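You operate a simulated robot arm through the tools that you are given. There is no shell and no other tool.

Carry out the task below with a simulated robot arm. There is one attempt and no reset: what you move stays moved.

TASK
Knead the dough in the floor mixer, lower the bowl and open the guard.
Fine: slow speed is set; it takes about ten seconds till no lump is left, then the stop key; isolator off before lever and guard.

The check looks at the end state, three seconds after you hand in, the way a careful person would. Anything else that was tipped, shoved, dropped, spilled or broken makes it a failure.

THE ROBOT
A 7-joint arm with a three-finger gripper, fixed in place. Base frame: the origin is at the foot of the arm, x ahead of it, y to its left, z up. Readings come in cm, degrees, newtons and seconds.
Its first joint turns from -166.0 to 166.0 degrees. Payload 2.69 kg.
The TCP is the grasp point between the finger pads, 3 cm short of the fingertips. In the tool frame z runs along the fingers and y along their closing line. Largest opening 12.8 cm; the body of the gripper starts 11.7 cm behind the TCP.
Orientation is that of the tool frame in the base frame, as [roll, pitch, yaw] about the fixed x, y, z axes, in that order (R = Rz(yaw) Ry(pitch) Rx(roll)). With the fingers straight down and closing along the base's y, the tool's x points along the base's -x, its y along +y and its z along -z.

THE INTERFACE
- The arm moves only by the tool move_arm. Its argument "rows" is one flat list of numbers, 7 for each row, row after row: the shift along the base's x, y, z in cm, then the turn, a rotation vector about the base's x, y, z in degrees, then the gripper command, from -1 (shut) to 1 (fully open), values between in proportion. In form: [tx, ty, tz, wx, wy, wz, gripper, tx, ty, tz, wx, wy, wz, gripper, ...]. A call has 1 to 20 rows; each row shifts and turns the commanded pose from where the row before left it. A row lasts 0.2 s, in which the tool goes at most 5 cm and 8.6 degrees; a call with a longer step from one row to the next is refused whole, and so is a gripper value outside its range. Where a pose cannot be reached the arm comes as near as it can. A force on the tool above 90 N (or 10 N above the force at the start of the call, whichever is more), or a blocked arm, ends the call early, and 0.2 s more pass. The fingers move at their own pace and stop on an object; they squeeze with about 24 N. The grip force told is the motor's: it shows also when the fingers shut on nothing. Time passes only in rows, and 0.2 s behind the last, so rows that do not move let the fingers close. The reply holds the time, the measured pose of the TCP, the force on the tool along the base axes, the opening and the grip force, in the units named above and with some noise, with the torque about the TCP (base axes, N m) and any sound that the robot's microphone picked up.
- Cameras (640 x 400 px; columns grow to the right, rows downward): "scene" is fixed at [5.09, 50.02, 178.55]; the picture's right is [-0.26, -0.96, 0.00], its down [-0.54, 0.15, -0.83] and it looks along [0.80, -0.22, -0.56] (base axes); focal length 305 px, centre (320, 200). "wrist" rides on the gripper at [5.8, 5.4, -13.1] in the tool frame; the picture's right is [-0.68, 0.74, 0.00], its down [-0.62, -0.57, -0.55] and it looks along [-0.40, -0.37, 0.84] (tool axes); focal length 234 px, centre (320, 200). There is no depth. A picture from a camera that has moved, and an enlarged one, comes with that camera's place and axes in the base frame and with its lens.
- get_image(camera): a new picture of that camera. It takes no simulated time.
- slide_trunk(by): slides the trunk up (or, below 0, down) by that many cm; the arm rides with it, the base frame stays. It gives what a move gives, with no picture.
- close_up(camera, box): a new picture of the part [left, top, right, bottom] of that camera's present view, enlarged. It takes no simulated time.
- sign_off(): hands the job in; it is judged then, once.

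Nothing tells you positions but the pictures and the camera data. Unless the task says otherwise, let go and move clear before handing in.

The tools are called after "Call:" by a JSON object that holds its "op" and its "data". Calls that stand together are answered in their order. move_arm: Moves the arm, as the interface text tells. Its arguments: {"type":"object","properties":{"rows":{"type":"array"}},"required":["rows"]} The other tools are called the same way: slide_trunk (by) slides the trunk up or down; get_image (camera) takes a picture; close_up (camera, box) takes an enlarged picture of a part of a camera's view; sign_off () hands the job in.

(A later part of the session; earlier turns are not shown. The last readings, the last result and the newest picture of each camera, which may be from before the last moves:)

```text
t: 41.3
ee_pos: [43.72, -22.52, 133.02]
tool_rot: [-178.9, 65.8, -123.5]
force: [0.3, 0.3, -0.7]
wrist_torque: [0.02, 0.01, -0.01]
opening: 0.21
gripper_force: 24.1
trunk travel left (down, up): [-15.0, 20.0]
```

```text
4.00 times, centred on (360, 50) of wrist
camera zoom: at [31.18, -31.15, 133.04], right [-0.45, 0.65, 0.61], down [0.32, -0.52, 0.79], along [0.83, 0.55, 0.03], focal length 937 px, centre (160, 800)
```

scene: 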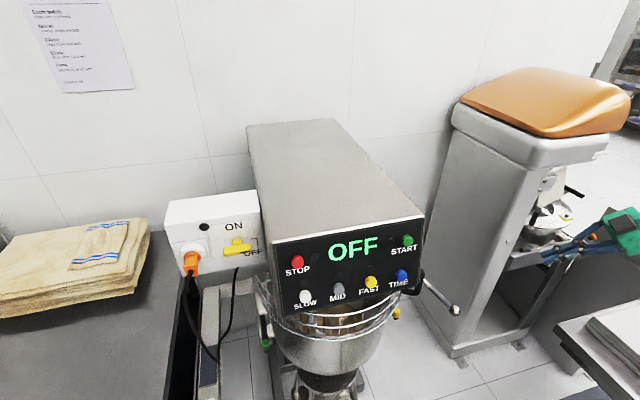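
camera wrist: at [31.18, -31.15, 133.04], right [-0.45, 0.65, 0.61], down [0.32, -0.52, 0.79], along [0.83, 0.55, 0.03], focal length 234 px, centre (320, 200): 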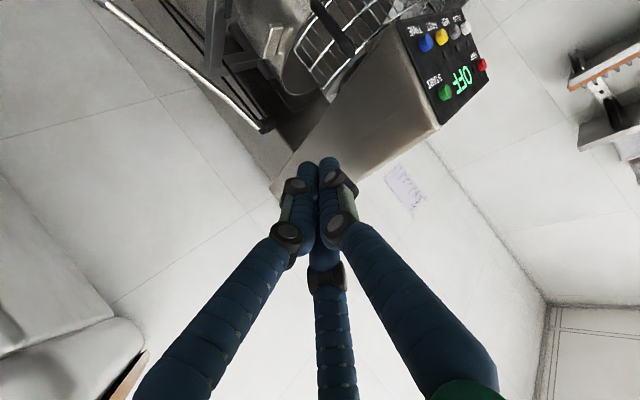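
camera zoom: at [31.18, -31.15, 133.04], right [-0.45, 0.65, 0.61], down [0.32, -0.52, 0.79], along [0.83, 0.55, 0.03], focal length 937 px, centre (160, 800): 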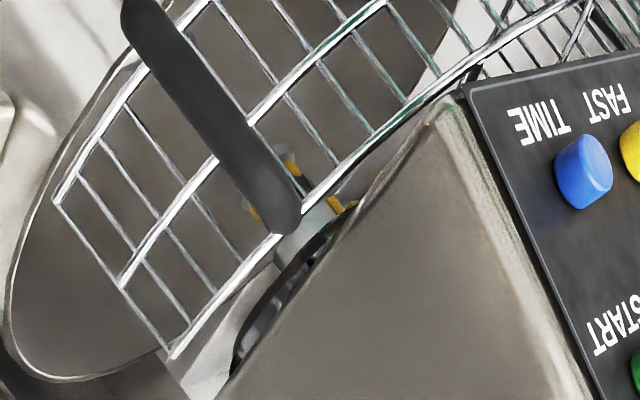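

The lever's black hub sits on the column's side at about (91, 9, 106), turning about a left–right axis; the ball moves on a roughly 42 cm circle. Next I'll face the tool forward and roll it so the fingers close vertically, ready to take the ball.

Call:
{"op": "move_arm", "data": {"rows": [0, 0, 0, 0, 0, -8, -1, 0, 0, 0, 0, 0, -8, -1, 0, 0, 0, 0, 0, -8, -1, 0, 0, 0, 0, 0, -8, -1, 0, 0, 0, 0, 0, -8, -1, 0, 0, 0, 0, 0, -8, -1, 0, 0, 0, 0, 0, -8, -1, 0, 0, 0, 0, -8, 0, -1, 0, 0, 0, 0, -8, 0, -1, 0, 0, 0, 0, -8, 0, -1]}}

Call:
{"op": "get_image", "data": {"camera": "wrist"}}

Call:
{"op": "get_image", "data": {"camera": "scene"}}

```text
t: 42.4
ee_pos: [44.42, -23.85, 125.41]
tool_rot: [157.1, 62.7, -178.5]
force: [0.0, -0.5, -0.5]
wrist_torque: [-0.04, -0.01, 0.02]
opening: 0.2
gripper_force: 23.7
trunk travel left (down, up): [-15.0, 20.0]
stopped in row 5: the arm was blocked; the commanded pose is now the measured one
```

```text
taken
camera wrist: at [29.2, -24.32, 126.75], right [0.04, 0.68, 0.73], down [0.05, -0.73, 0.68], along [1.0, 0.01, -0.06], focal length 234 px, centre (320, 200)
```

wrist: 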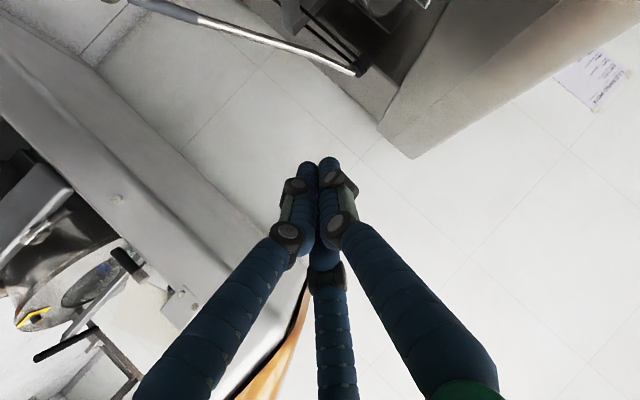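

```text
taken
```

scene: 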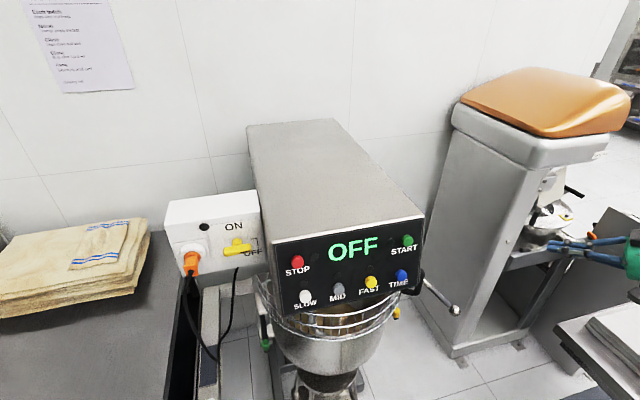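

The arm hit a joint limit folded so close to its base; the hub is confirmed at about (91, 10, 107). I'll extend forward toward the lever side where there is more freedom.

Call:
{"op": "move_arm", "data": {"rows": [4, 0, -2, 0, 0, 0, -1, 4, 0, -2, 0, 0, 0, -1, 4, 0, -3, 0, 0, 0, -1]}}

Call:
{"op": "get_image", "data": {"camera": "wrist"}}

Call:
{"op": "get_image", "data": {"camera": "scene"}}

```text
t: 43.2
ee_pos: [56.58, -23.78, 118.55]
tool_rot: [157.7, 62.9, -177.9]
force: [0.5, -0.4, 0.5]
wrist_torque: [-0.05, 0.03, -0.03]
opening: 0.23
gripper_force: 23.9
trunk travel left (down, up): [-15.0, 20.0]
```

```text
taken
camera wrist: at [41.34, -24.25, 119.78], right [0.04, 0.68, 0.73], down [0.05, -0.73, 0.68], along [1.0, 0.01, -0.06], focal length 234 px, centre (320, 200)
```

wrist: 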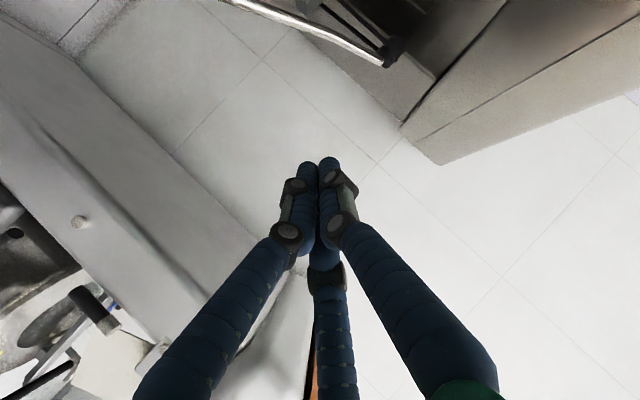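

```text
taken
```

scene: 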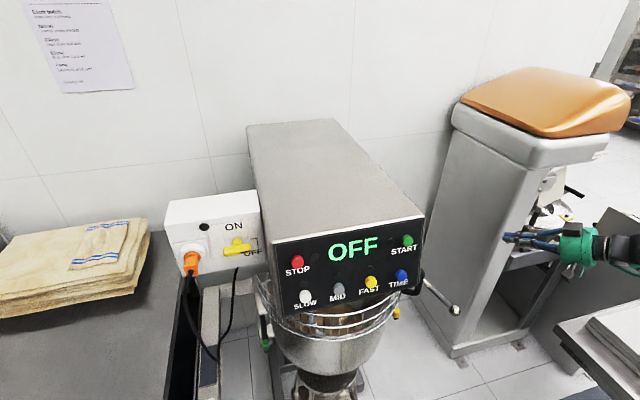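

There is room here. To get the arm comfortably down to the ball at z≈74, I'll lower the trunk in small steps, watching the forces.

Call:
{"op": "slide_trunk", "data": {"by": -5}}

Call:
{"op": "slide_trunk", "data": {"by": -10}}

Call:
{"op": "get_image", "data": {"camera": "scene"}}

Call:
{"op": "get_image", "data": {"camera": "wrist"}}

```text
t: 44.1
ee_pos: [56.56, -23.87, 113.56]
tool_rot: [157.5, 62.8, -177.9]
force: [-0.5, 0.2, -0.2]
wrist_torque: [0.02, 0.04, 0.0]
opening: 0.24
gripper_force: 24.4
trunk travel left (down, up): [-10.0, 25.0]
```

```text
t: 45.5
ee_pos: [56.51, -23.82, 103.41]
tool_rot: [157.6, 62.7, -178.0]
force: [-0.3, 0.5, 0.0]
wrist_torque: [0.01, 0.0, 0.01]
opening: 0.22
gripper_force: 24.5
trunk travel left (down, up): [0.0, 35.0]
```

```text
taken
```

scene: 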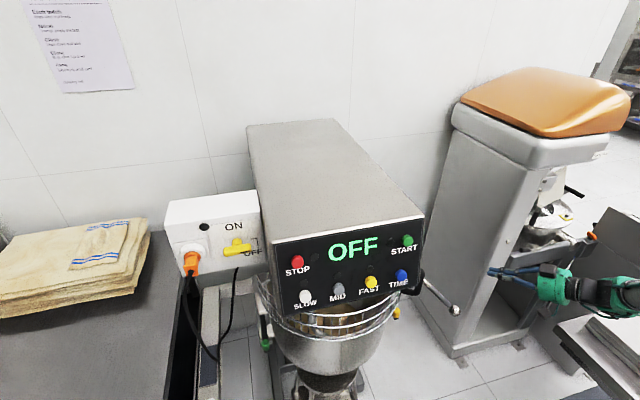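

```text
taken
camera wrist: at [41.32, -24.27, 104.77], right [0.04, 0.68, 0.73], down [0.05, -0.73, 0.68], along [1.0, 0.01, -0.06], focal length 234 px, centre (320, 200)
```

wrist: 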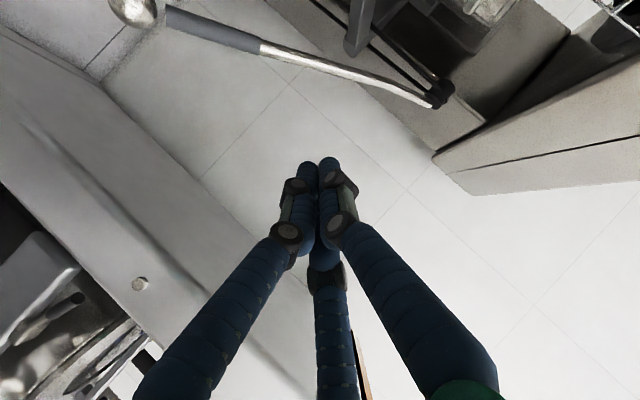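

The trunk is fully down and nothing was touched; the ball is confirmed at about (64.6, −22.5, 74.5). Now I'll level the tool to point forward.

Call:
{"op": "move_arm", "data": {"rows": [0, 0, 0, 0, -5, -5.4, -1, 0, 0, 0, 0, -5, -5.4, -1, 0, 0, 0, 0, -5, -5.4, -1, 0, 0, 0, 0, -5, -5.4, -1, 0, 0, 0, 0, -5, -5.4, -1]}}

Call:
{"op": "get_image", "data": {"camera": "scene"}}

```text
t: 46.7
ee_pos: [56.46, -23.93, 103.57]
tool_rot: [97.1, 84.4, 95.2]
force: [0.5, -0.5, 0.0]
wrist_torque: [-0.01, -0.01, 0.03]
opening: 0.2
gripper_force: 24.1
trunk travel left (down, up): [0.0, 35.0]
```

```text
taken
```

scene: 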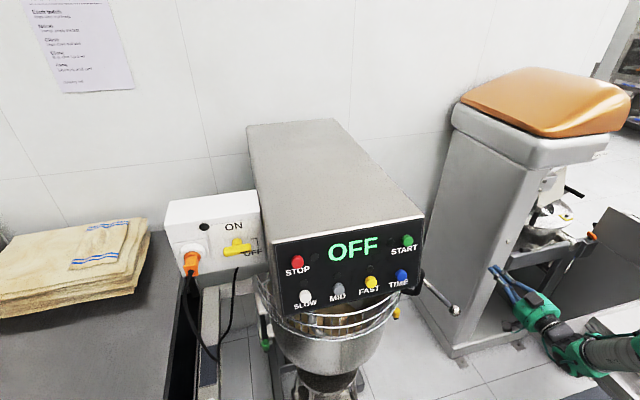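

The tool points straight forward. Now I'll roll it −96° so the fingers close vertically.

Call:
{"op": "move_arm", "data": {"rows": [0, 0, 0, -8, 0, 0, -1, 0, 0, 0, -8, 0, 0, -1, 0, 0, 0, -8, 0, 0, -1, 0, 0, 0, -8, 0, 0, -1, 0, 0, 0, -8, 0, 0, -1, 0, 0, 0, -8, 0, 0, -1, 0, 0, 0, -8, 0, 0, -1, 0, 0, 0, -8, 0, 0, -1, 0, 0, 0, -8, 0, 0, -1, 0, 0, 0, -8, 0, 0, -1, 0, 0, 0, -8, 0, 0, -1, 0, 0, 0, -8, 0, 0, -1]}}

Call:
{"op": "get_image", "data": {"camera": "scene"}}

Call:
{"op": "get_image", "data": {"camera": "wrist"}}

```text
t: 49.5
ee_pos: [51.97, -24.06, 136.11]
tool_rot: [-94.9, 4.7, -86.4]
force: [-0.2, -0.7, -0.1]
wrist_torque: [0.02, -0.03, -0.03]
opening: 0.23
gripper_force: 23.8
out of reach, approached as far as the arm can: row 4, 5, 6, 7, 8, 9, 10, 11, 12
trunk travel left (down, up): [0.0, 35.0]
stopped in row 12: the arm was blocked; the commanded pose is now the measured one
```

```text
taken
```

scene: 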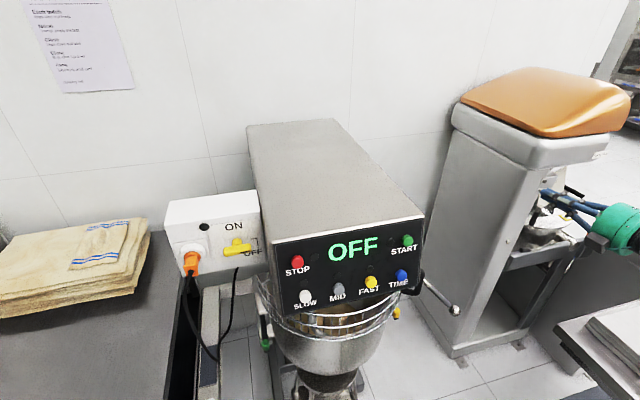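

```text
taken
camera wrist: at [38.87, -30.29, 131.39], right [-0.11, 0.73, -0.67], down [-0.53, 0.53, 0.66], along [0.84, 0.43, 0.33], focal length 234 px, centre (320, 200)
```

wrist: 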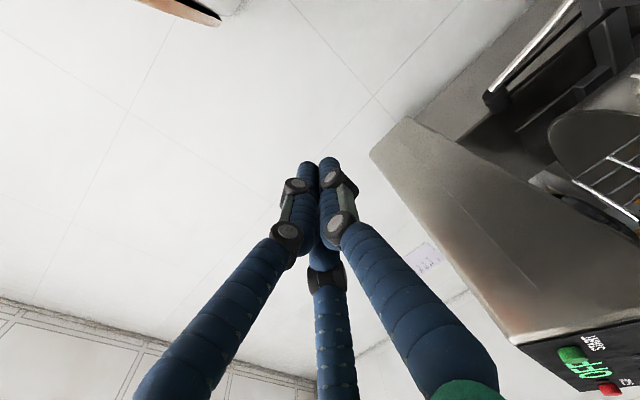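

With the fingers rolled that way this height is out of reach, so I'll change approach: push the rod from below with closed fingers and no roll. First I'll undo the roll and yaw slightly right.

Call:
{"op": "move_arm", "data": {"rows": [0, 0.5, 0, 8.1, 0.6, -0.7, -1, 0, 0.5, 0, 8.1, 0.6, -0.7, -1, 0, 0.5, 0, 8.1, 0.6, -0.7, -1, 0, 0.5, 0, 8.1, 0.6, -0.7, -1, 0, 0.5, 0, 8.1, 0.6, -0.7, -1, 0, 0.5, 0, 8.1, 0.6, -0.7, -1, 0, 0.5, 0, 8.1, 0.6, -0.7, -1, 0, 0.5, 0, 8.1, 0.6, -0.7, -1, 0, 0.5, 0, 8.1, 0.6, -0.7, -1, 0, 0.5, 0, 8.1, 0.6, -0.7, -1, 0, 0.5, 0, 8.1, 0.6, -0.7, -1]}}

Call:
{"op": "move_arm", "data": {"rows": [0, 1, -2, 0, 0, -7, -1, 0, 1, -2, 0, 0, -7, -1, 0, 1, -2, 0, 0, -7, -1, 0, 1, -2, 0, 0, -7, -1]}}

Call:
{"op": "get_image", "data": {"camera": "scene"}}

Call:
{"op": "get_image", "data": {"camera": "wrist"}}

```text
t: 51.9
ee_pos: [51.95, -18.91, 136.05]
tool_rot: [139.7, 82.9, 143.5]
force: [1.2, 0.0, -0.3]
wrist_torque: [-0.03, -0.03, -0.01]
opening: 0.21
gripper_force: 23.3
trunk travel left (down, up): [0.0, 35.0]
```

```text
t: 52.9
ee_pos: [51.73, -15.9, 128.19]
tool_rot: [155.2, 79.4, 135.7]
force: [0.6, -0.6, 0.5]
wrist_torque: [0.03, 0.03, -0.02]
opening: 0.2
gripper_force: 24.1
out of reach, approached as far as the arm can: row 3, 4
trunk travel left (down, up): [0.0, 35.0]
```

```text
taken
```

scene: 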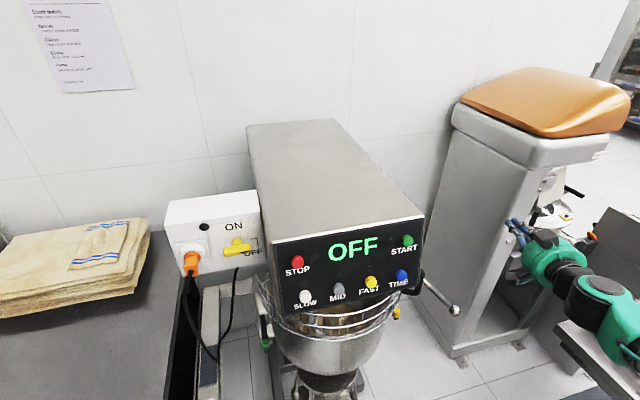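

```text
taken
camera wrist: at [40.69, -5.68, 125.06], right [0.34, 0.6, 0.72], down [-0.62, -0.43, 0.65], along [0.7, -0.67, 0.23], focal length 234 px, centre (320, 200)
```

wrist: 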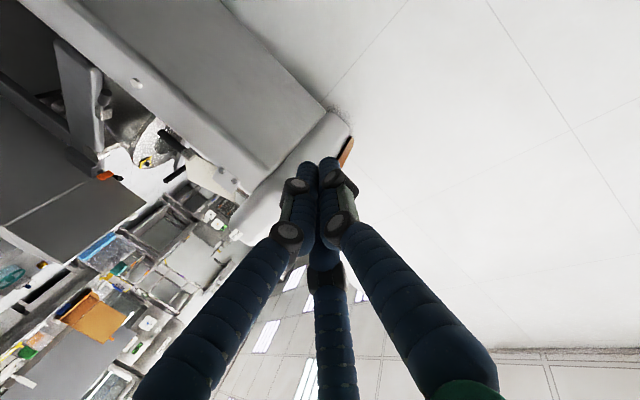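

The arm is near a limit pointing outwards, so I'll use its natural tool-down posture: straddle the ball from above with the fingers closing fore-and-aft, then co-rotate the tool as the lever swings. First I'll turn the tool down above the ball.

Call:
{"op": "move_arm", "data": {"rows": [0, -2, 0, 0, 0, 6.4, -1, 0, -2, 0, 0, 0, 6.4, -1, 0, -2, 0, 0, 0, 6.4, -1, 1.2, 0, -1, 0, 8, 0, -1, 1.2, 0, -1, 0, 8, 0, -1, 1.2, 0, -1, 0, 8, 0, -1, 1.2, 0, -1, 0, 8, 0, -1, 1.2, 0, -1, 0, 8, 0, -1, 1.2, 0, -1, 0, 8, 0, -1, 1.2, 0, -1, 0, 8, 0, -1, 1.2, 0, -1, 0, 8, 0, -1, 1.2, 0, -1, 0, 8, 0, -1, 1.2, 0, -1, 0, 8, 0, -1]}}

Call:
{"op": "get_image", "data": {"camera": "scene"}}

Call:
{"op": "get_image", "data": {"camera": "wrist"}}

```text
t: 55.7
ee_pos: [63.72, -21.95, 118.24]
tool_rot: [180.0, 0.2, 175.4]
force: [0.3, 0.4, 0.5]
wrist_torque: [0.02, -0.1, -0.04]
opening: 0.24
gripper_force: 24.0
trunk travel left (down, up): [0.0, 35.0]
```

```text
taken
```

scene: 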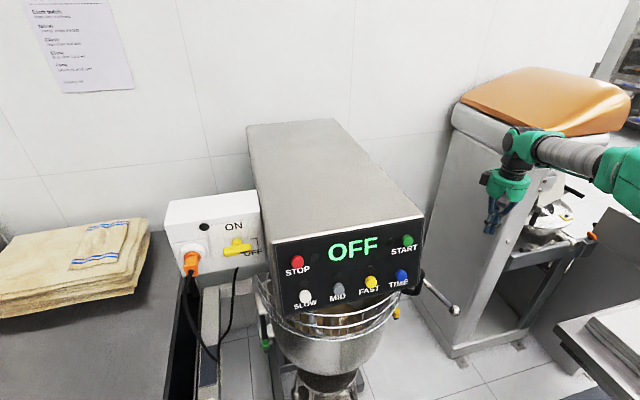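

```text
taken
camera wrist: at [58.42, -15.98, 131.26], right [0.73, 0.68, 0.0], down [0.57, -0.61, 0.55], along [0.38, -0.4, -0.83], focal length 234 px, centre (320, 200)
```

wrist: 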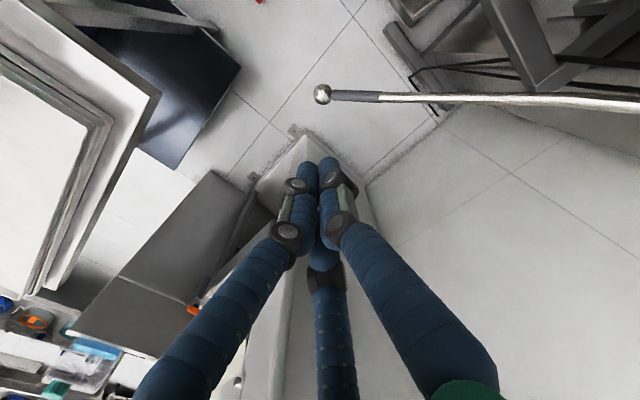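

The tool is pointing down above the ball, which I now fix at (65.0, −22.3, 74.5). I'll spin the wrist so the fingers close fore-and-aft and open them.

Call:
{"op": "move_arm", "data": {"rows": [0, 0, -2, 0, 0, -8.5, -0.5, 0, 0, -2, 0, 0, -8.5, 0, 0, 0, -2, 0, 0, -8.5, 0.3, 0, 0, -2, 0, 0, -8.5, 0.3, 0, 0, -2, 0, 0, -8.5, 0.3, 0, 0, -2, 0, 0, -8.5, 0.3, 0, 0, -2, 0, 0, -8.5, 0.3, 0, 0, -2, 0, 0, -8.5, 0.3, 0, 0, -2, 0, 0, -8.5, 0.3, 0, 0, -2, 0, 0, -8.5, 0.3]}}

Call:
{"op": "get_image", "data": {"camera": "wrist"}}

Call:
{"op": "get_image", "data": {"camera": "scene"}}

```text
t: 57.9
ee_pos: [63.85, -22.05, 98.2]
tool_rot: [179.8, 0.3, 90.3]
force: [-0.3, -0.1, -0.6]
wrist_torque: [-0.01, 0.04, -0.02]
opening: 8.31
gripper_force: 0.0
trunk travel left (down, up): [0.0, 35.0]
```

```text
taken
camera wrist: at [69.23, -15.98, 111.33], right [0.74, -0.67, 0.0], down [-0.56, -0.62, 0.55], along [-0.37, -0.41, -0.83], focal length 234 px, centre (320, 200)
```

wrist: 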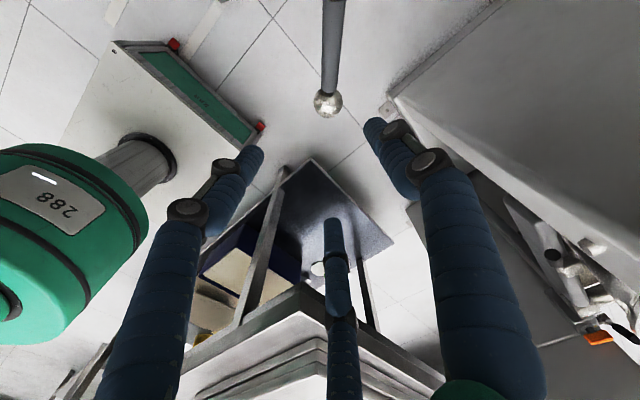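

```text
taken
```

scene: 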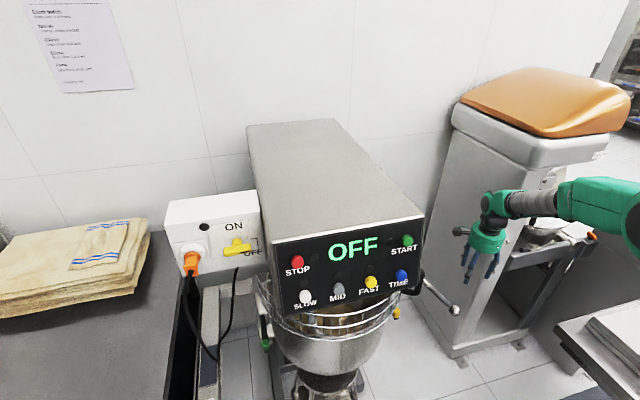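

The fingers straddle the ball's line and it sits at (65.2, −22.2, 74.5). I'll centre over it and descend most of the way.

Call:
{"op": "move_arm", "data": {"rows": [0.7, -0.1, -4.4, 0, 0, 0, 0.3, 0.6, 0, -4.4, 0, 0, 0, 0.3, 0, 0, -4.4, 0, 0, 0, 0.3, 0, 0, -4.4, 0, 0, 0, 0.3]}}

Call:
{"op": "get_image", "data": {"camera": "wrist"}}

Call:
{"op": "close_up", "data": {"camera": "scene", "box": [380, 220, 540, 340]}}

```text
t: 58.9
ee_pos: [65.14, -21.99, 80.6]
tool_rot: [179.9, 0.3, 90.4]
force: [-0.2, -0.4, -0.1]
wrist_torque: [-0.05, 0.0, -0.02]
opening: 8.31
gripper_force: 0.1
trunk travel left (down, up): [0.0, 35.0]
```

```text
taken
camera wrist: at [70.57, -16.02, 93.61], right [0.74, -0.67, 0.01], down [-0.56, -0.62, 0.55], along [-0.37, -0.41, -0.83], focal length 234 px, centre (320, 200)
```

wrist: 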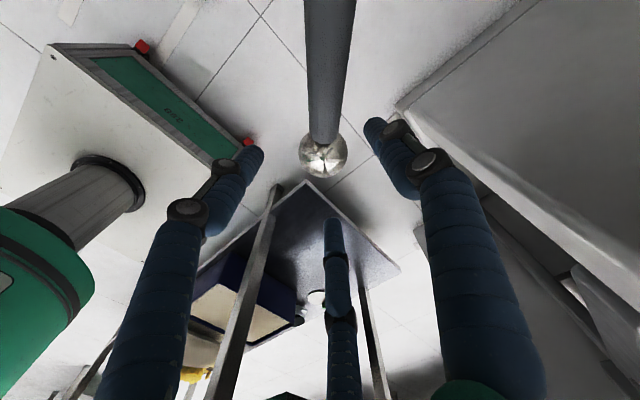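

```text
3.33 times, centred on (460, 280) of scene
camera zoom: at [5.09, 50.02, 178.55], right [-0.26, -0.96, 0.0], down [-0.54, 0.15, -0.83], along [0.8, -0.22, -0.56], focal length 1018 px, centre (-147, -67)
```

zoom: 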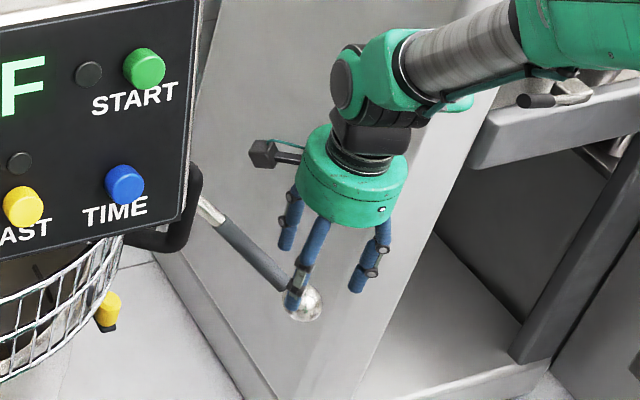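

The ball is well centred. I'll descend the last 6 cm and close on it.

Call:
{"op": "move_arm", "data": {"rows": [0.1, 0, -3, 0, 0, 0, 0.3, 0.1, 0, -3, 0, 0, 0, 0.3, 0, 0, 0, 0, 0, 0, 0.3]}}

Call:
{"op": "get_image", "data": {"camera": "wrist"}}

```text
t: 59.7
ee_pos: [65.36, -22.17, 74.38]
tool_rot: [180.0, 0.3, 90.4]
force: [0.4, 0.4, 0.2]
wrist_torque: [-0.03, 0.01, -0.02]
opening: 8.31
gripper_force: 0.1
trunk travel left (down, up): [0.0, 35.0]
```

```text
taken
camera wrist: at [70.72, -16.14, 87.49], right [0.74, -0.67, 0.0], down [-0.56, -0.62, 0.55], along [-0.37, -0.41, -0.83], focal length 234 px, centre (320, 200)
```

wrist: 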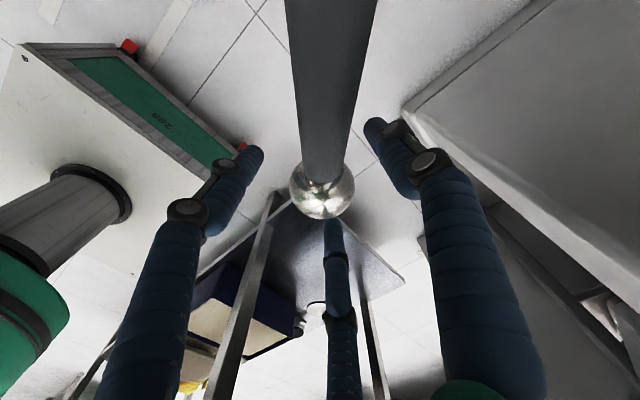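

The ball is between the fingers. I'll close on it.

Call:
{"op": "move_arm", "data": {"rows": [0, 0, 0, 0, 0, 0, -0.1, 0, 0, 0, 0, 0, 0, -0.4, 0, 0, 0, 0, 0, 0, -1, 0, 0, 0, 0, 0, 0, -1]}}

Call:
{"op": "get_image", "data": {"camera": "wrist"}}

Call:
{"op": "close_up", "data": {"camera": "scene", "box": [380, 220, 540, 340]}}

```text
t: 60.7
ee_pos: [65.41, -22.5, 74.41]
tool_rot: [179.9, 0.4, 90.4]
force: [-7.6, -37.2, -3.6]
wrist_torque: [-1.01, -0.03, 0.0]
opening: 4.25
gripper_force: 45.2
trunk travel left (down, up): [0.0, 35.0]
```

```text
taken
camera wrist: at [70.69, -16.34, 87.54], right [0.74, -0.67, 0.0], down [-0.56, -0.62, 0.55], along [-0.37, -0.41, -0.83], focal length 234 px, centre (320, 200)
```

wrist: 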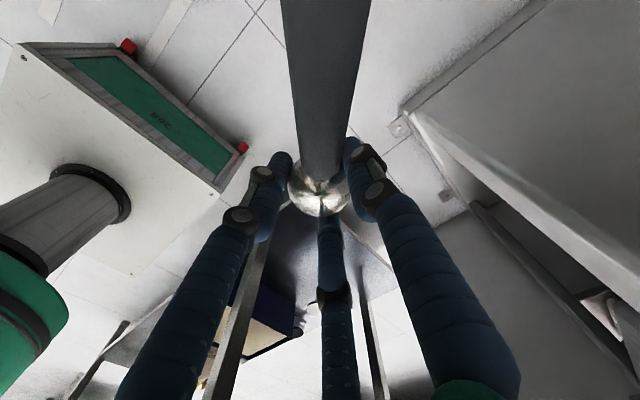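

```text
3.33 times, centred on (460, 280) of scene
camera zoom: at [5.09, 50.02, 178.55], right [-0.26, -0.96, 0.0], down [-0.54, 0.15, -0.83], along [0.8, -0.22, -0.56], focal length 1018 px, centre (-147, -67)
```

zoom: 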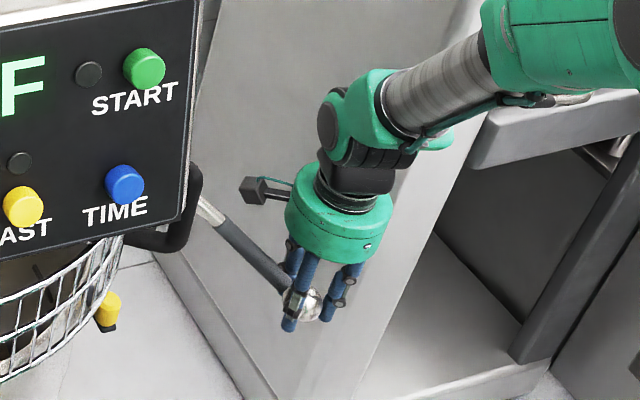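

The ball is gripped at 4.25 cm with some side load. I'll relieve that, then test a small move along the arc up and forward.

Call:
{"op": "move_arm", "data": {"rows": [0, -0.5, 0, 0, 0, 0, -1, 0, 0, 0, 0, 0, 0, -1]}}

Call:
{"op": "move_arm", "data": {"rows": [-0.5, 0, 0.4, 0, -0.9, 0, -1, -0.5, 0, 0.4, 0, -0.9, 0, -1, -0.5, 0, 0.4, 0, -0.9, 0, -1]}}

```text
t: 61.3
ee_pos: [65.4, -22.54, 74.48]
tool_rot: [180.0, 0.3, 90.5]
force: [0.3, 18.1, 5.8]
wrist_torque: [-0.37, 0.46, 0.36]
opening: 4.25
gripper_force: 45.1
trunk travel left (down, up): [0.0, 35.0]
```

```text
t: 62.1
ee_pos: [65.19, -23.17, 76.33]
tool_rot: [176.1, 0.7, 90.5]
force: [17.3, -24.6, -16.4]
wrist_torque: [0.24, -0.32, 0.14]
opening: 4.29
gripper_force: 45.0
trunk travel left (down, up): [0.0, 35.0]
stopped in row 3: the force on the tool passed its limit at 98 N (the readings are from after the stop); the commanded pose is now the measured one
```

Force rose sharply and x barely moved, so the lever may be resisting in this direction. I'll look at whether it moved at all.

Call:
{"op": "close_up", "data": {"camera": "scene", "box": [380, 220, 540, 340]}}

Call:
{"op": "get_image", "data": {"camera": "wrist"}}

Call:
{"op": "close_up", "data": {"camera": "scene", "box": [220, 260, 444, 400]}}

```text
3.33 times, centred on (460, 280) of scene
camera zoom: at [5.09, 50.02, 178.55], right [-0.26, -0.96, 0.0], down [-0.54, 0.15, -0.83], along [0.8, -0.22, -0.56], focal length 1018 px, centre (-147, -67)
```

zoom: 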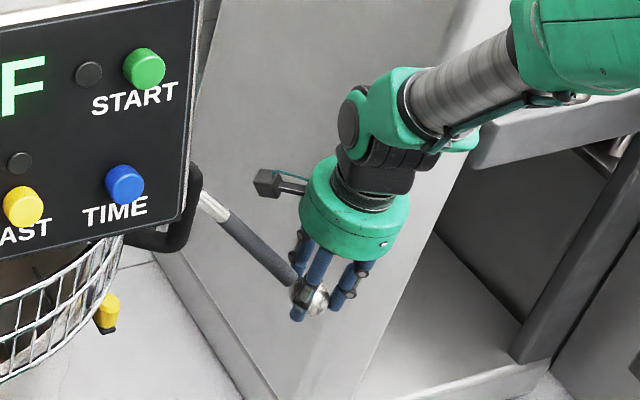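

```text
taken
camera wrist: at [69.68, -16.99, 89.61], right [0.74, -0.67, 0.06], down [-0.6, -0.61, 0.52], along [-0.31, -0.42, -0.85], focal length 234 px, centre (320, 200)
```

wrist: 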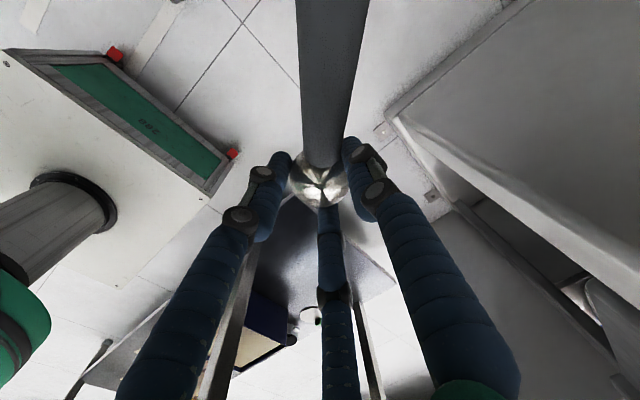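

```text
2.86 times, centred on (332, 330) of scene
camera zoom: at [5.09, 50.02, 178.55], right [-0.26, -0.96, 0.0], down [-0.54, 0.15, -0.83], along [0.8, -0.22, -0.56], focal length 873 px, centre (286, -171)
```

zoom: 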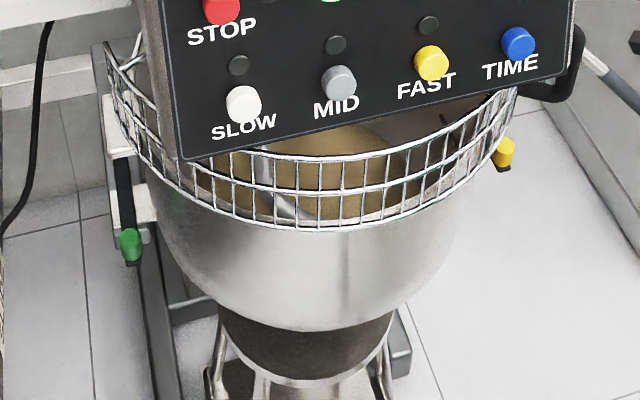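

The ball actually shifted sideways (right) and up, so the lever may swing in the left–right plane (axis pointing forward). I'll test with a small move right and up.

Call:
{"op": "move_arm", "data": {"rows": [0, -0.4, 0.4, 0, 0, 0, -1, 0, -0.4, 0.4, 0, 0, 0, -1, 0, -0.4, 0.4, 0, 0, 0, -1]}}

Call:
{"op": "close_up", "data": {"camera": "scene", "box": [380, 220, 540, 340]}}

```text
t: 62.9
ee_pos: [65.12, -24.15, 77.4]
tool_rot: [176.3, 0.7, 90.5]
force: [39.6, -6.3, -19.3]
wrist_torque: [-0.4, -0.96, 0.13]
opening: 4.28
gripper_force: 45.0
trunk travel left (down, up): [0.0, 35.0]
```

```text
3.33 times, centred on (460, 280) of scene
camera zoom: at [5.09, 50.02, 178.55], right [-0.26, -0.96, 0.0], down [-0.54, 0.15, -0.83], along [0.8, -0.22, -0.56], focal length 1018 px, centre (-147, -67)
```

zoom: 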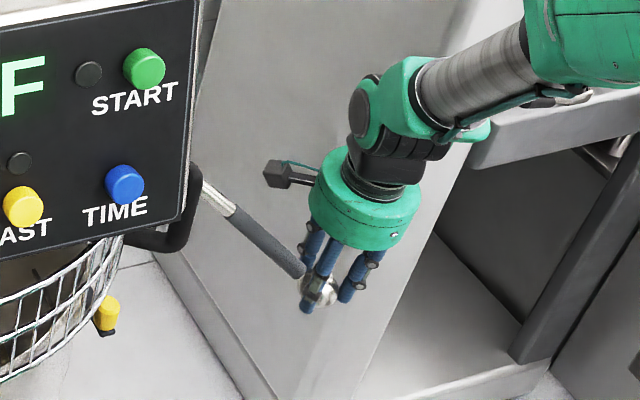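

The lever follows this motion with modest force, so its axis points forward. I'll check the ball's seat in the grip and the bowl.

Call:
{"op": "get_image", "data": {"camera": "wrist"}}

Call:
{"op": "close_up", "data": {"camera": "scene", "box": [220, 260, 444, 400]}}

```text
taken
camera wrist: at [69.77, -18.02, 90.73], right [0.74, -0.67, 0.06], down [-0.6, -0.61, 0.52], along [-0.31, -0.42, -0.85], focal length 234 px, centre (320, 200)
```

wrist: 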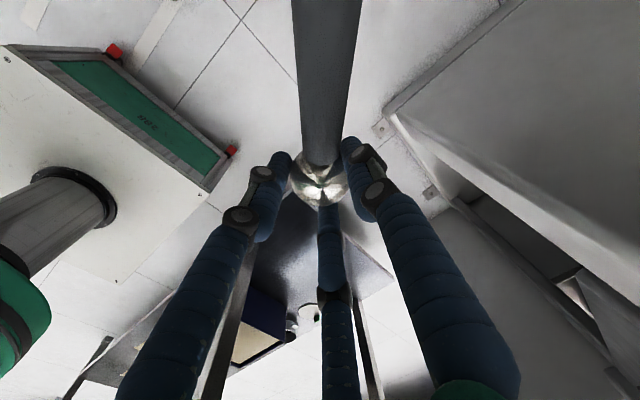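

```text
2.86 times, centred on (332, 330) of scene
camera zoom: at [5.09, 50.02, 178.55], right [-0.26, -0.96, 0.0], down [-0.54, 0.15, -0.83], along [0.8, -0.22, -0.56], focal length 873 px, centre (286, -171)
```

zoom: 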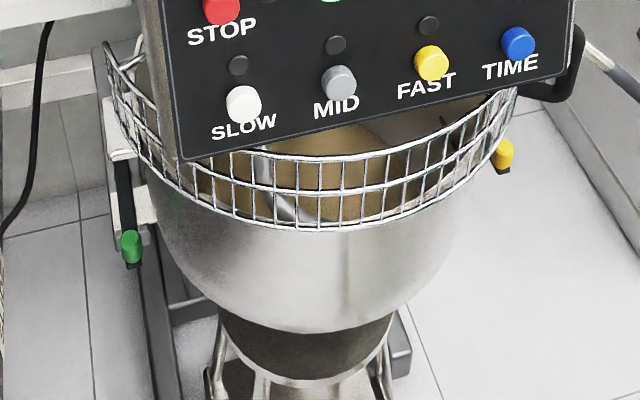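

The ball is still well seated. I'll continue along the arc to the right and up in small steps, relaxing the x load as I go.

Call:
{"op": "move_arm", "data": {"rows": [0.4, -0.6, 0.6, 0, 0, 0, -1, 0.3, -0.7, 0.7, 0, 0, 0, -1, 0, -0.7, 0.7, 0, 0, 0, -1, 0, -0.7, 0.7, 0, 0, 0, -1]}}

Call:
{"op": "get_image", "data": {"camera": "wrist"}}

Call:
{"op": "close_up", "data": {"camera": "scene", "box": [220, 260, 444, 400]}}

```text
t: 63.9
ee_pos: [65.62, -26.82, 80.27]
tool_rot: [176.4, 0.7, 90.4]
force: [3.4, 17.3, 7.9]
wrist_torque: [0.47, 0.04, -0.01]
opening: 4.27
gripper_force: 44.7
trunk travel left (down, up): [0.0, 35.0]
```

```text
taken
camera wrist: at [70.14, -20.61, 93.62], right [0.74, -0.67, 0.06], down [-0.6, -0.61, 0.52], along [-0.31, -0.42, -0.85], focal length 234 px, centre (320, 200)
```

wrist: 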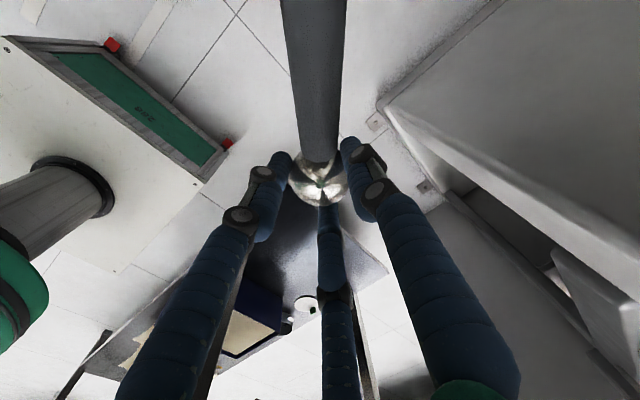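

```text
2.86 times, centred on (332, 330) of scene
camera zoom: at [5.09, 50.02, 178.55], right [-0.26, -0.96, 0.0], down [-0.54, 0.15, -0.83], along [0.8, -0.22, -0.56], focal length 873 px, centre (286, -171)
```

zoom: 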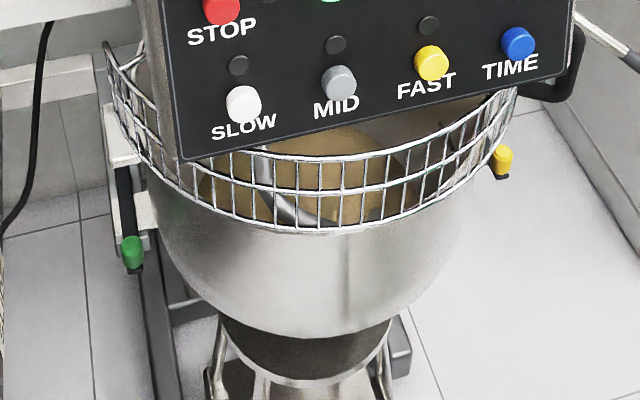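

The bowl is coming down as the lever rises. The path fits a circle centred at (y=10, z=107) with radius 45.5, so I'll follow it.

Call:
{"op": "move_arm", "data": {"rows": [0, -0.86, 1.22, 0, 0, 0, -1, 0, -0.84, 1.28, 0, 0, 0, -1, 0, -0.8, 1.35, 0, 0, 0, -1, 0, -0.96, 1.75, 0, 0, 0, -1, 0, -0.88, 1.77, 0, 0, 0, -1]}}

Call:
{"op": "get_image", "data": {"camera": "wrist"}}

Call:
{"op": "get_image", "data": {"camera": "scene"}}

```text
t: 65.0
ee_pos: [66.6, -31.13, 87.12]
tool_rot: [175.4, 1.2, 90.4]
force: [33.3, -29.5, -17.9]
wrist_torque: [0.19, -0.42, 0.28]
opening: 4.31
gripper_force: 44.9
trunk travel left (down, up): [0.0, 35.0]
stopped in row 5: the force on the tool passed its limit at 96 N (the readings are from after the stop); the commanded pose is now the measured one
```

```text
taken
camera wrist: at [70.88, -24.93, 100.56], right [0.74, -0.67, 0.07], down [-0.6, -0.61, 0.51], along [-0.3, -0.42, -0.85], focal length 234 px, centre (320, 200)
```

wrist: 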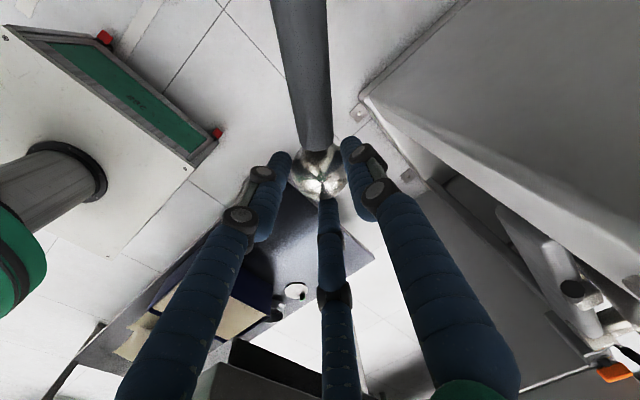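

```text
taken
```

scene: 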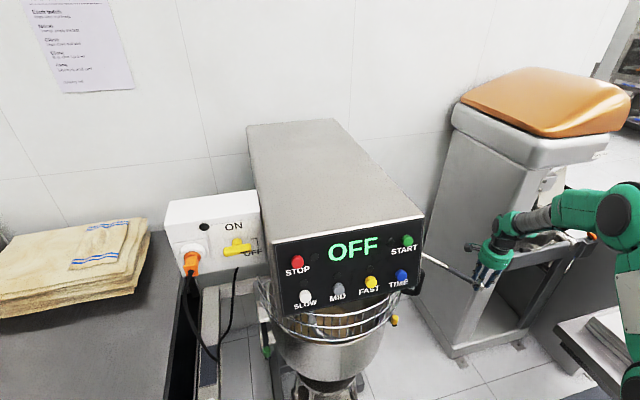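

Good progress: the bowl is clearly lower. The ball drifts slightly backward (+x) as it rises, so I'll relax the load and include that drift.

Call:
{"op": "move_arm", "data": {"rows": [0.5, -0.5, 0, 0, 0, 0, -1, 0.15, -0.6, 1.2, 0, 0, 0, -1, 0.15, -0.7, 1.5, 0, 0, 0, -1]}}

```text
t: 65.8
ee_pos: [67.19, -32.79, 90.05]
tool_rot: [175.6, 1.0, 90.4]
force: [21.0, -0.2, -7.3]
wrist_torque: [0.07, -0.84, 0.13]
opening: 4.21
gripper_force: 45.1
trunk travel left (down, up): [0.0, 35.0]
```

Forces are low now. Continuing along the arc with a bit more x.

Call:
{"op": "move_arm", "data": {"rows": [0.5, -0.8, 2.1, 0, 0, 0, -1, 0.25, -0.6, 1.9, 0, 0, 0, -1, 0.25, -0.5, 1.95, 0, 0, 0, -1]}}

Call:
{"op": "get_image", "data": {"camera": "wrist"}}

Call:
{"op": "get_image", "data": {"camera": "scene"}}

```text
t: 66.6
ee_pos: [67.94, -34.62, 95.89]
tool_rot: [175.5, 1.0, 90.3]
force: [0.0, 0.2, -0.5]
wrist_torque: [0.02, -0.04, -0.01]
opening: 0.2
gripper_force: 31.5
trunk travel left (down, up): [0.0, 35.0]
```

```text
taken
camera wrist: at [72.3, -28.46, 109.27], right [0.74, -0.67, 0.07], down [-0.6, -0.61, 0.51], along [-0.3, -0.42, -0.85], focal length 234 px, centre (320, 200)
```

wrist: 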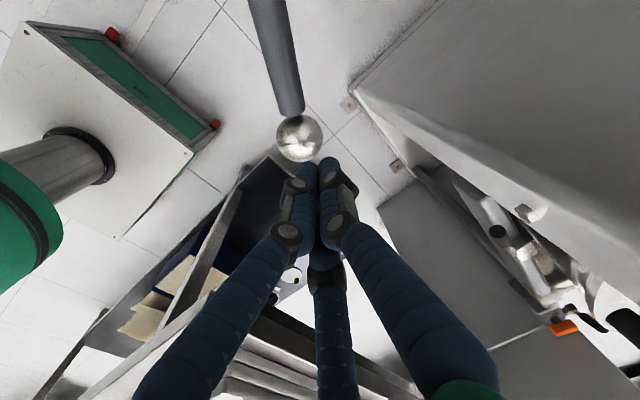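

```text
taken
```

scene: 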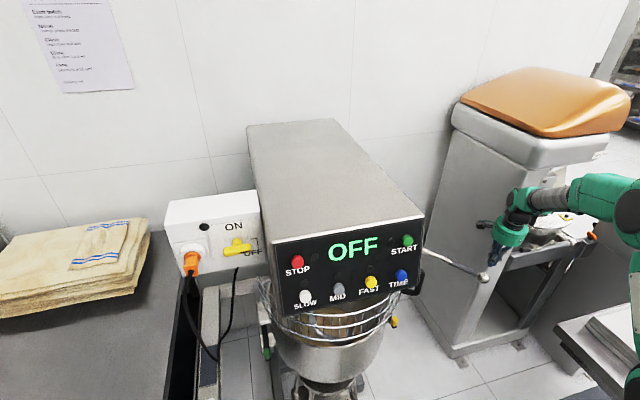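

The ball slipped out of the fingers with the lever about half way; the bowl is clearly lower and the lever is holding. I'll change to pushing the rod up from below with horizontal fingers pointing forward, which can't slip.

Call:
{"op": "move_arm", "data": {"rows": [-1.5, 1, 4, 0, 0, 0, -1, -1.5, 1, 4, 0, 0, 0, -1, -1.5, 1, 4, 0, 0, 0, -1, -1, 1, 3, 0, 0, 8.5, -1, -1, 1, 0, 0, 0, 8.5, -1, -1, 0, 0, 0, 0, 8.5, -1, -1, 0, 0, 0, 0, 8.5, -1, -1, 0, 0, 0, 0, 8.5, -1, 0, 0, 0, 0, 0, 8.5, -1, 0, 0, 0, 0, 0, 8.5, -1, 0, 0, 0, 0, 0, 8.5, -1, 0, 0, 0, 0, 0, 8.5, -1, 0, 0, 0, 0, 0, 8.5, -1]}}

Call:
{"op": "get_image", "data": {"camera": "scene"}}

Call:
{"op": "get_image", "data": {"camera": "wrist"}}

```text
t: 69.4
ee_pos: [58.57, -29.49, 110.72]
tool_rot: [175.6, 1.0, 175.6]
force: [0.3, -0.7, 0.1]
wrist_torque: [-0.03, -0.01, 0.0]
opening: 0.21
gripper_force: 31.3
trunk travel left (down, up): [0.0, 35.0]
```

```text
taken
```

scene: 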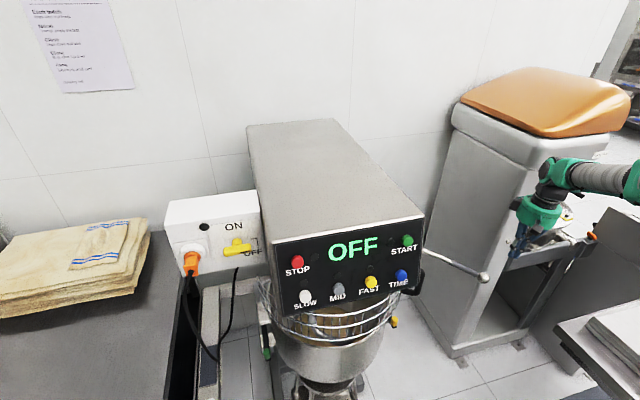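

```text
taken
camera wrist: at [52.76, -24.64, 124.13], right [0.73, 0.68, 0.07], down [0.56, -0.65, 0.51], along [0.39, -0.34, -0.85], focal length 234 px, centre (320, 200)
```

wrist: 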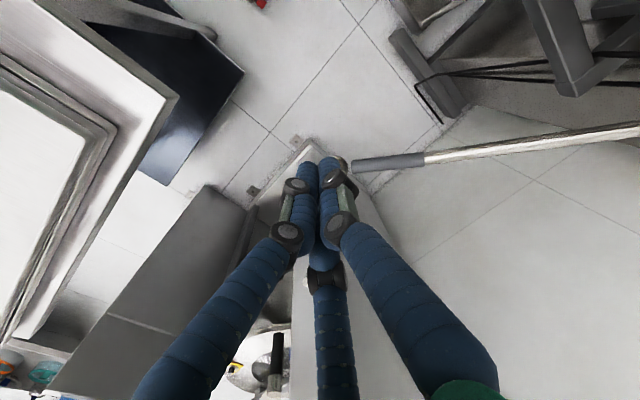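

The lever holds its place. Now I'll level the tool to point forward.

Call:
{"op": "move_arm", "data": {"rows": [-0.5, 0.2, 0, 0, -8, 0, -1, -0.5, 0.2, 0, 0, -8, 0, -1, -0.5, 0.2, 0, 0, -8, 0, -1, -0.5, 0.2, 0, 0, -8, 0, -1, -0.5, 0.2, 0, 0, -8, 0, -1, -0.5, 0.2, 0, 0, -8, 0, -1, -0.5, 0.2, -1, 0, -8, 0, -1, -0.5, 0.2, -1, 0, -8, 0, -1, -0.5, 0.2, -1, 0, -8, 0, -1, 0, 0.2, -1, 0, -8, 0, -1]}}

Call:
{"op": "get_image", "data": {"camera": "scene"}}

Call:
{"op": "get_image", "data": {"camera": "wrist"}}

```text
t: 71.6
ee_pos: [54.59, -26.54, 106.35]
tool_rot: [147.6, 79.7, 152.9]
force: [-0.6, 0.0, 0.4]
wrist_torque: [0.02, 0.02, 0.0]
opening: 0.22
gripper_force: 31.8
trunk travel left (down, up): [0.0, 35.0]
```

```text
taken
```

scene: 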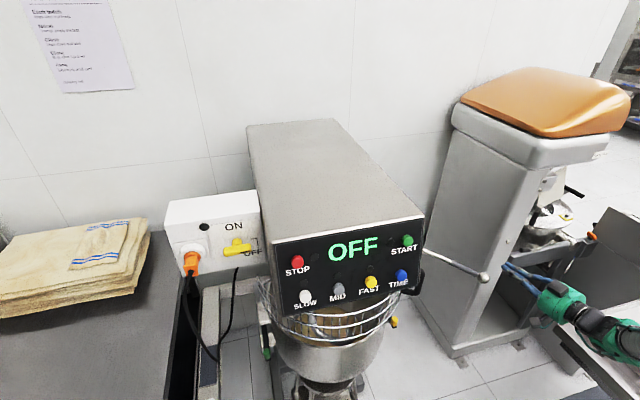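

```text
taken
camera wrist: at [40.44, -21.77, 103.02], right [0.05, 0.67, 0.74], down [-0.39, -0.67, 0.63], along [0.92, -0.32, 0.23], focal length 234 px, centre (320, 200)
```

wrist: 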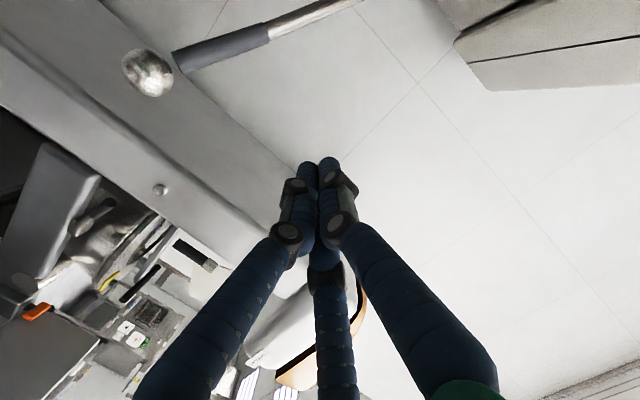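

The tool is level and the ball is at (67.2, −32.9, 86.7). I'll go down to below the rod's height, staying in front of it.

Call:
{"op": "move_arm", "data": {"rows": [0, 0, -4.8, 0, 0, 0, -1, 0, 0, -4.8, 0, 0, 0, -1, 0, 0, -4.8, 0, 0, 0, -1, 0, 0, -4.8, 0, 0, 0, -1, 0, 0, -4.8, 0, 0, 0, -1]}}

Call:
{"op": "get_image", "data": {"camera": "wrist"}}

Call:
{"op": "get_image", "data": {"camera": "scene"}}

```text
t: 72.8
ee_pos: [53.86, -27.66, 82.7]
tool_rot: [148.9, 79.8, 152.6]
force: [-0.4, 0.9, 0.4]
wrist_torque: [-0.03, 0.09, -0.1]
opening: 0.19
gripper_force: 31.6
trunk travel left (down, up): [0.0, 35.0]
```

```text
taken
camera wrist: at [39.78, -22.68, 79.42], right [0.06, 0.68, 0.73], down [-0.41, -0.65, 0.64], along [0.91, -0.34, 0.24], focal length 234 px, centre (320, 200)
```

wrist: 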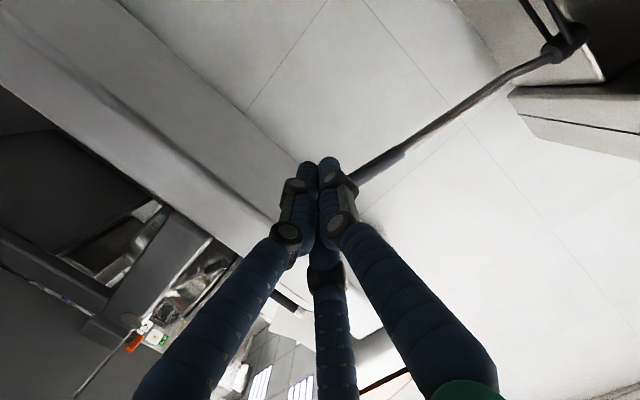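

```text
taken
```

scene: 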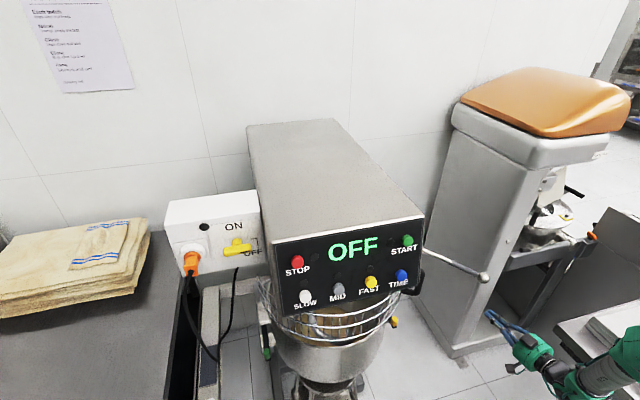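

Reach is fine at this height. I'll slide the fingers forward beneath the rod.

Call:
{"op": "move_arm", "data": {"rows": [4, 0.2, 0, 0, 0, 0, -1, 4, 0.2, 0, 0, 0, 0, -1, 4, 0.2, 0, 0, 0, 0, -1, 4, 0.2, 0, 0, 0, 0, -1]}}

Call:
{"op": "get_image", "data": {"camera": "wrist"}}

Call:
{"op": "close_up", "data": {"camera": "scene", "box": [400, 220, 560, 340]}}

```text
t: 73.8
ee_pos: [70.18, -26.76, 82.83]
tool_rot: [148.7, 79.9, 152.6]
force: [-0.2, -0.1, 0.2]
wrist_torque: [-0.04, 0.03, -0.02]
opening: 0.22
gripper_force: 30.9
trunk travel left (down, up): [0.0, 35.0]
```

```text
taken
camera wrist: at [55.99, -21.91, 79.61], right [0.06, 0.68, 0.73], down [-0.41, -0.65, 0.64], along [0.91, -0.34, 0.24], focal length 234 px, centre (320, 200)
```

wrist: 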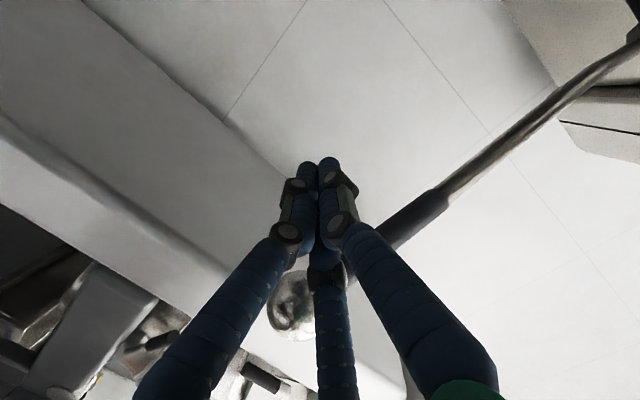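

```text
3.33 times, centred on (480, 280) of scene
camera zoom: at [5.09, 50.02, 178.55], right [-0.26, -0.96, 0.0], down [-0.54, 0.15, -0.83], along [0.8, -0.22, -0.56], focal length 1018 px, centre (-213, -67)
```

zoom: 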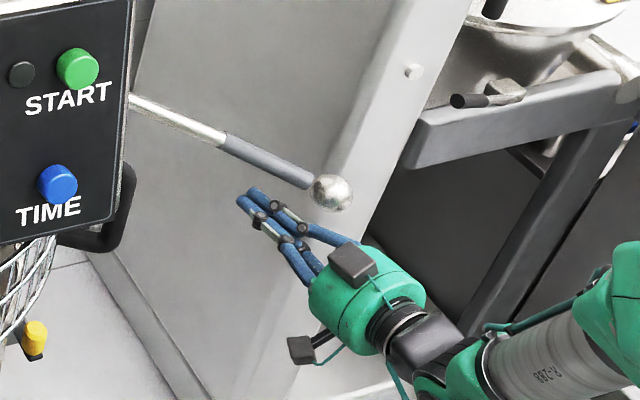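

The fingers are under the rod. I'll lift gently until contact and then follow the arc.

Call:
{"op": "move_arm", "data": {"rows": [0, 0.2, 1.5, 0, 0, 0, -1, 0, 0.1, 1.2, 0, 0, 0, -1, 0, 0, 1, 0, 0, 0, -1]}}

Call:
{"op": "close_up", "data": {"camera": "scene", "box": [400, 220, 560, 340]}}

```text
t: 74.6
ee_pos: [70.0, -26.34, 86.45]
tool_rot: [148.8, 79.8, 152.8]
force: [0.3, 0.7, 0.2]
wrist_torque: [0.0, 0.0, 0.03]
opening: 0.23
gripper_force: 31.5
trunk travel left (down, up): [0.0, 35.0]
```

```text
3.33 times, centred on (480, 280) of scene
camera zoom: at [5.09, 50.02, 178.55], right [-0.26, -0.96, 0.0], down [-0.54, 0.15, -0.83], along [0.8, -0.22, -0.56], focal length 1018 px, centre (-213, -67)
```

zoom: 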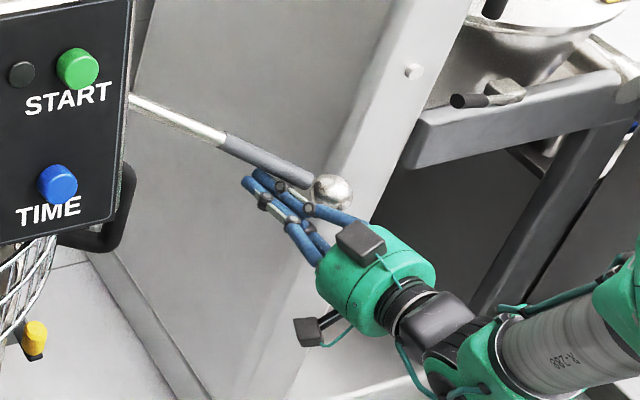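

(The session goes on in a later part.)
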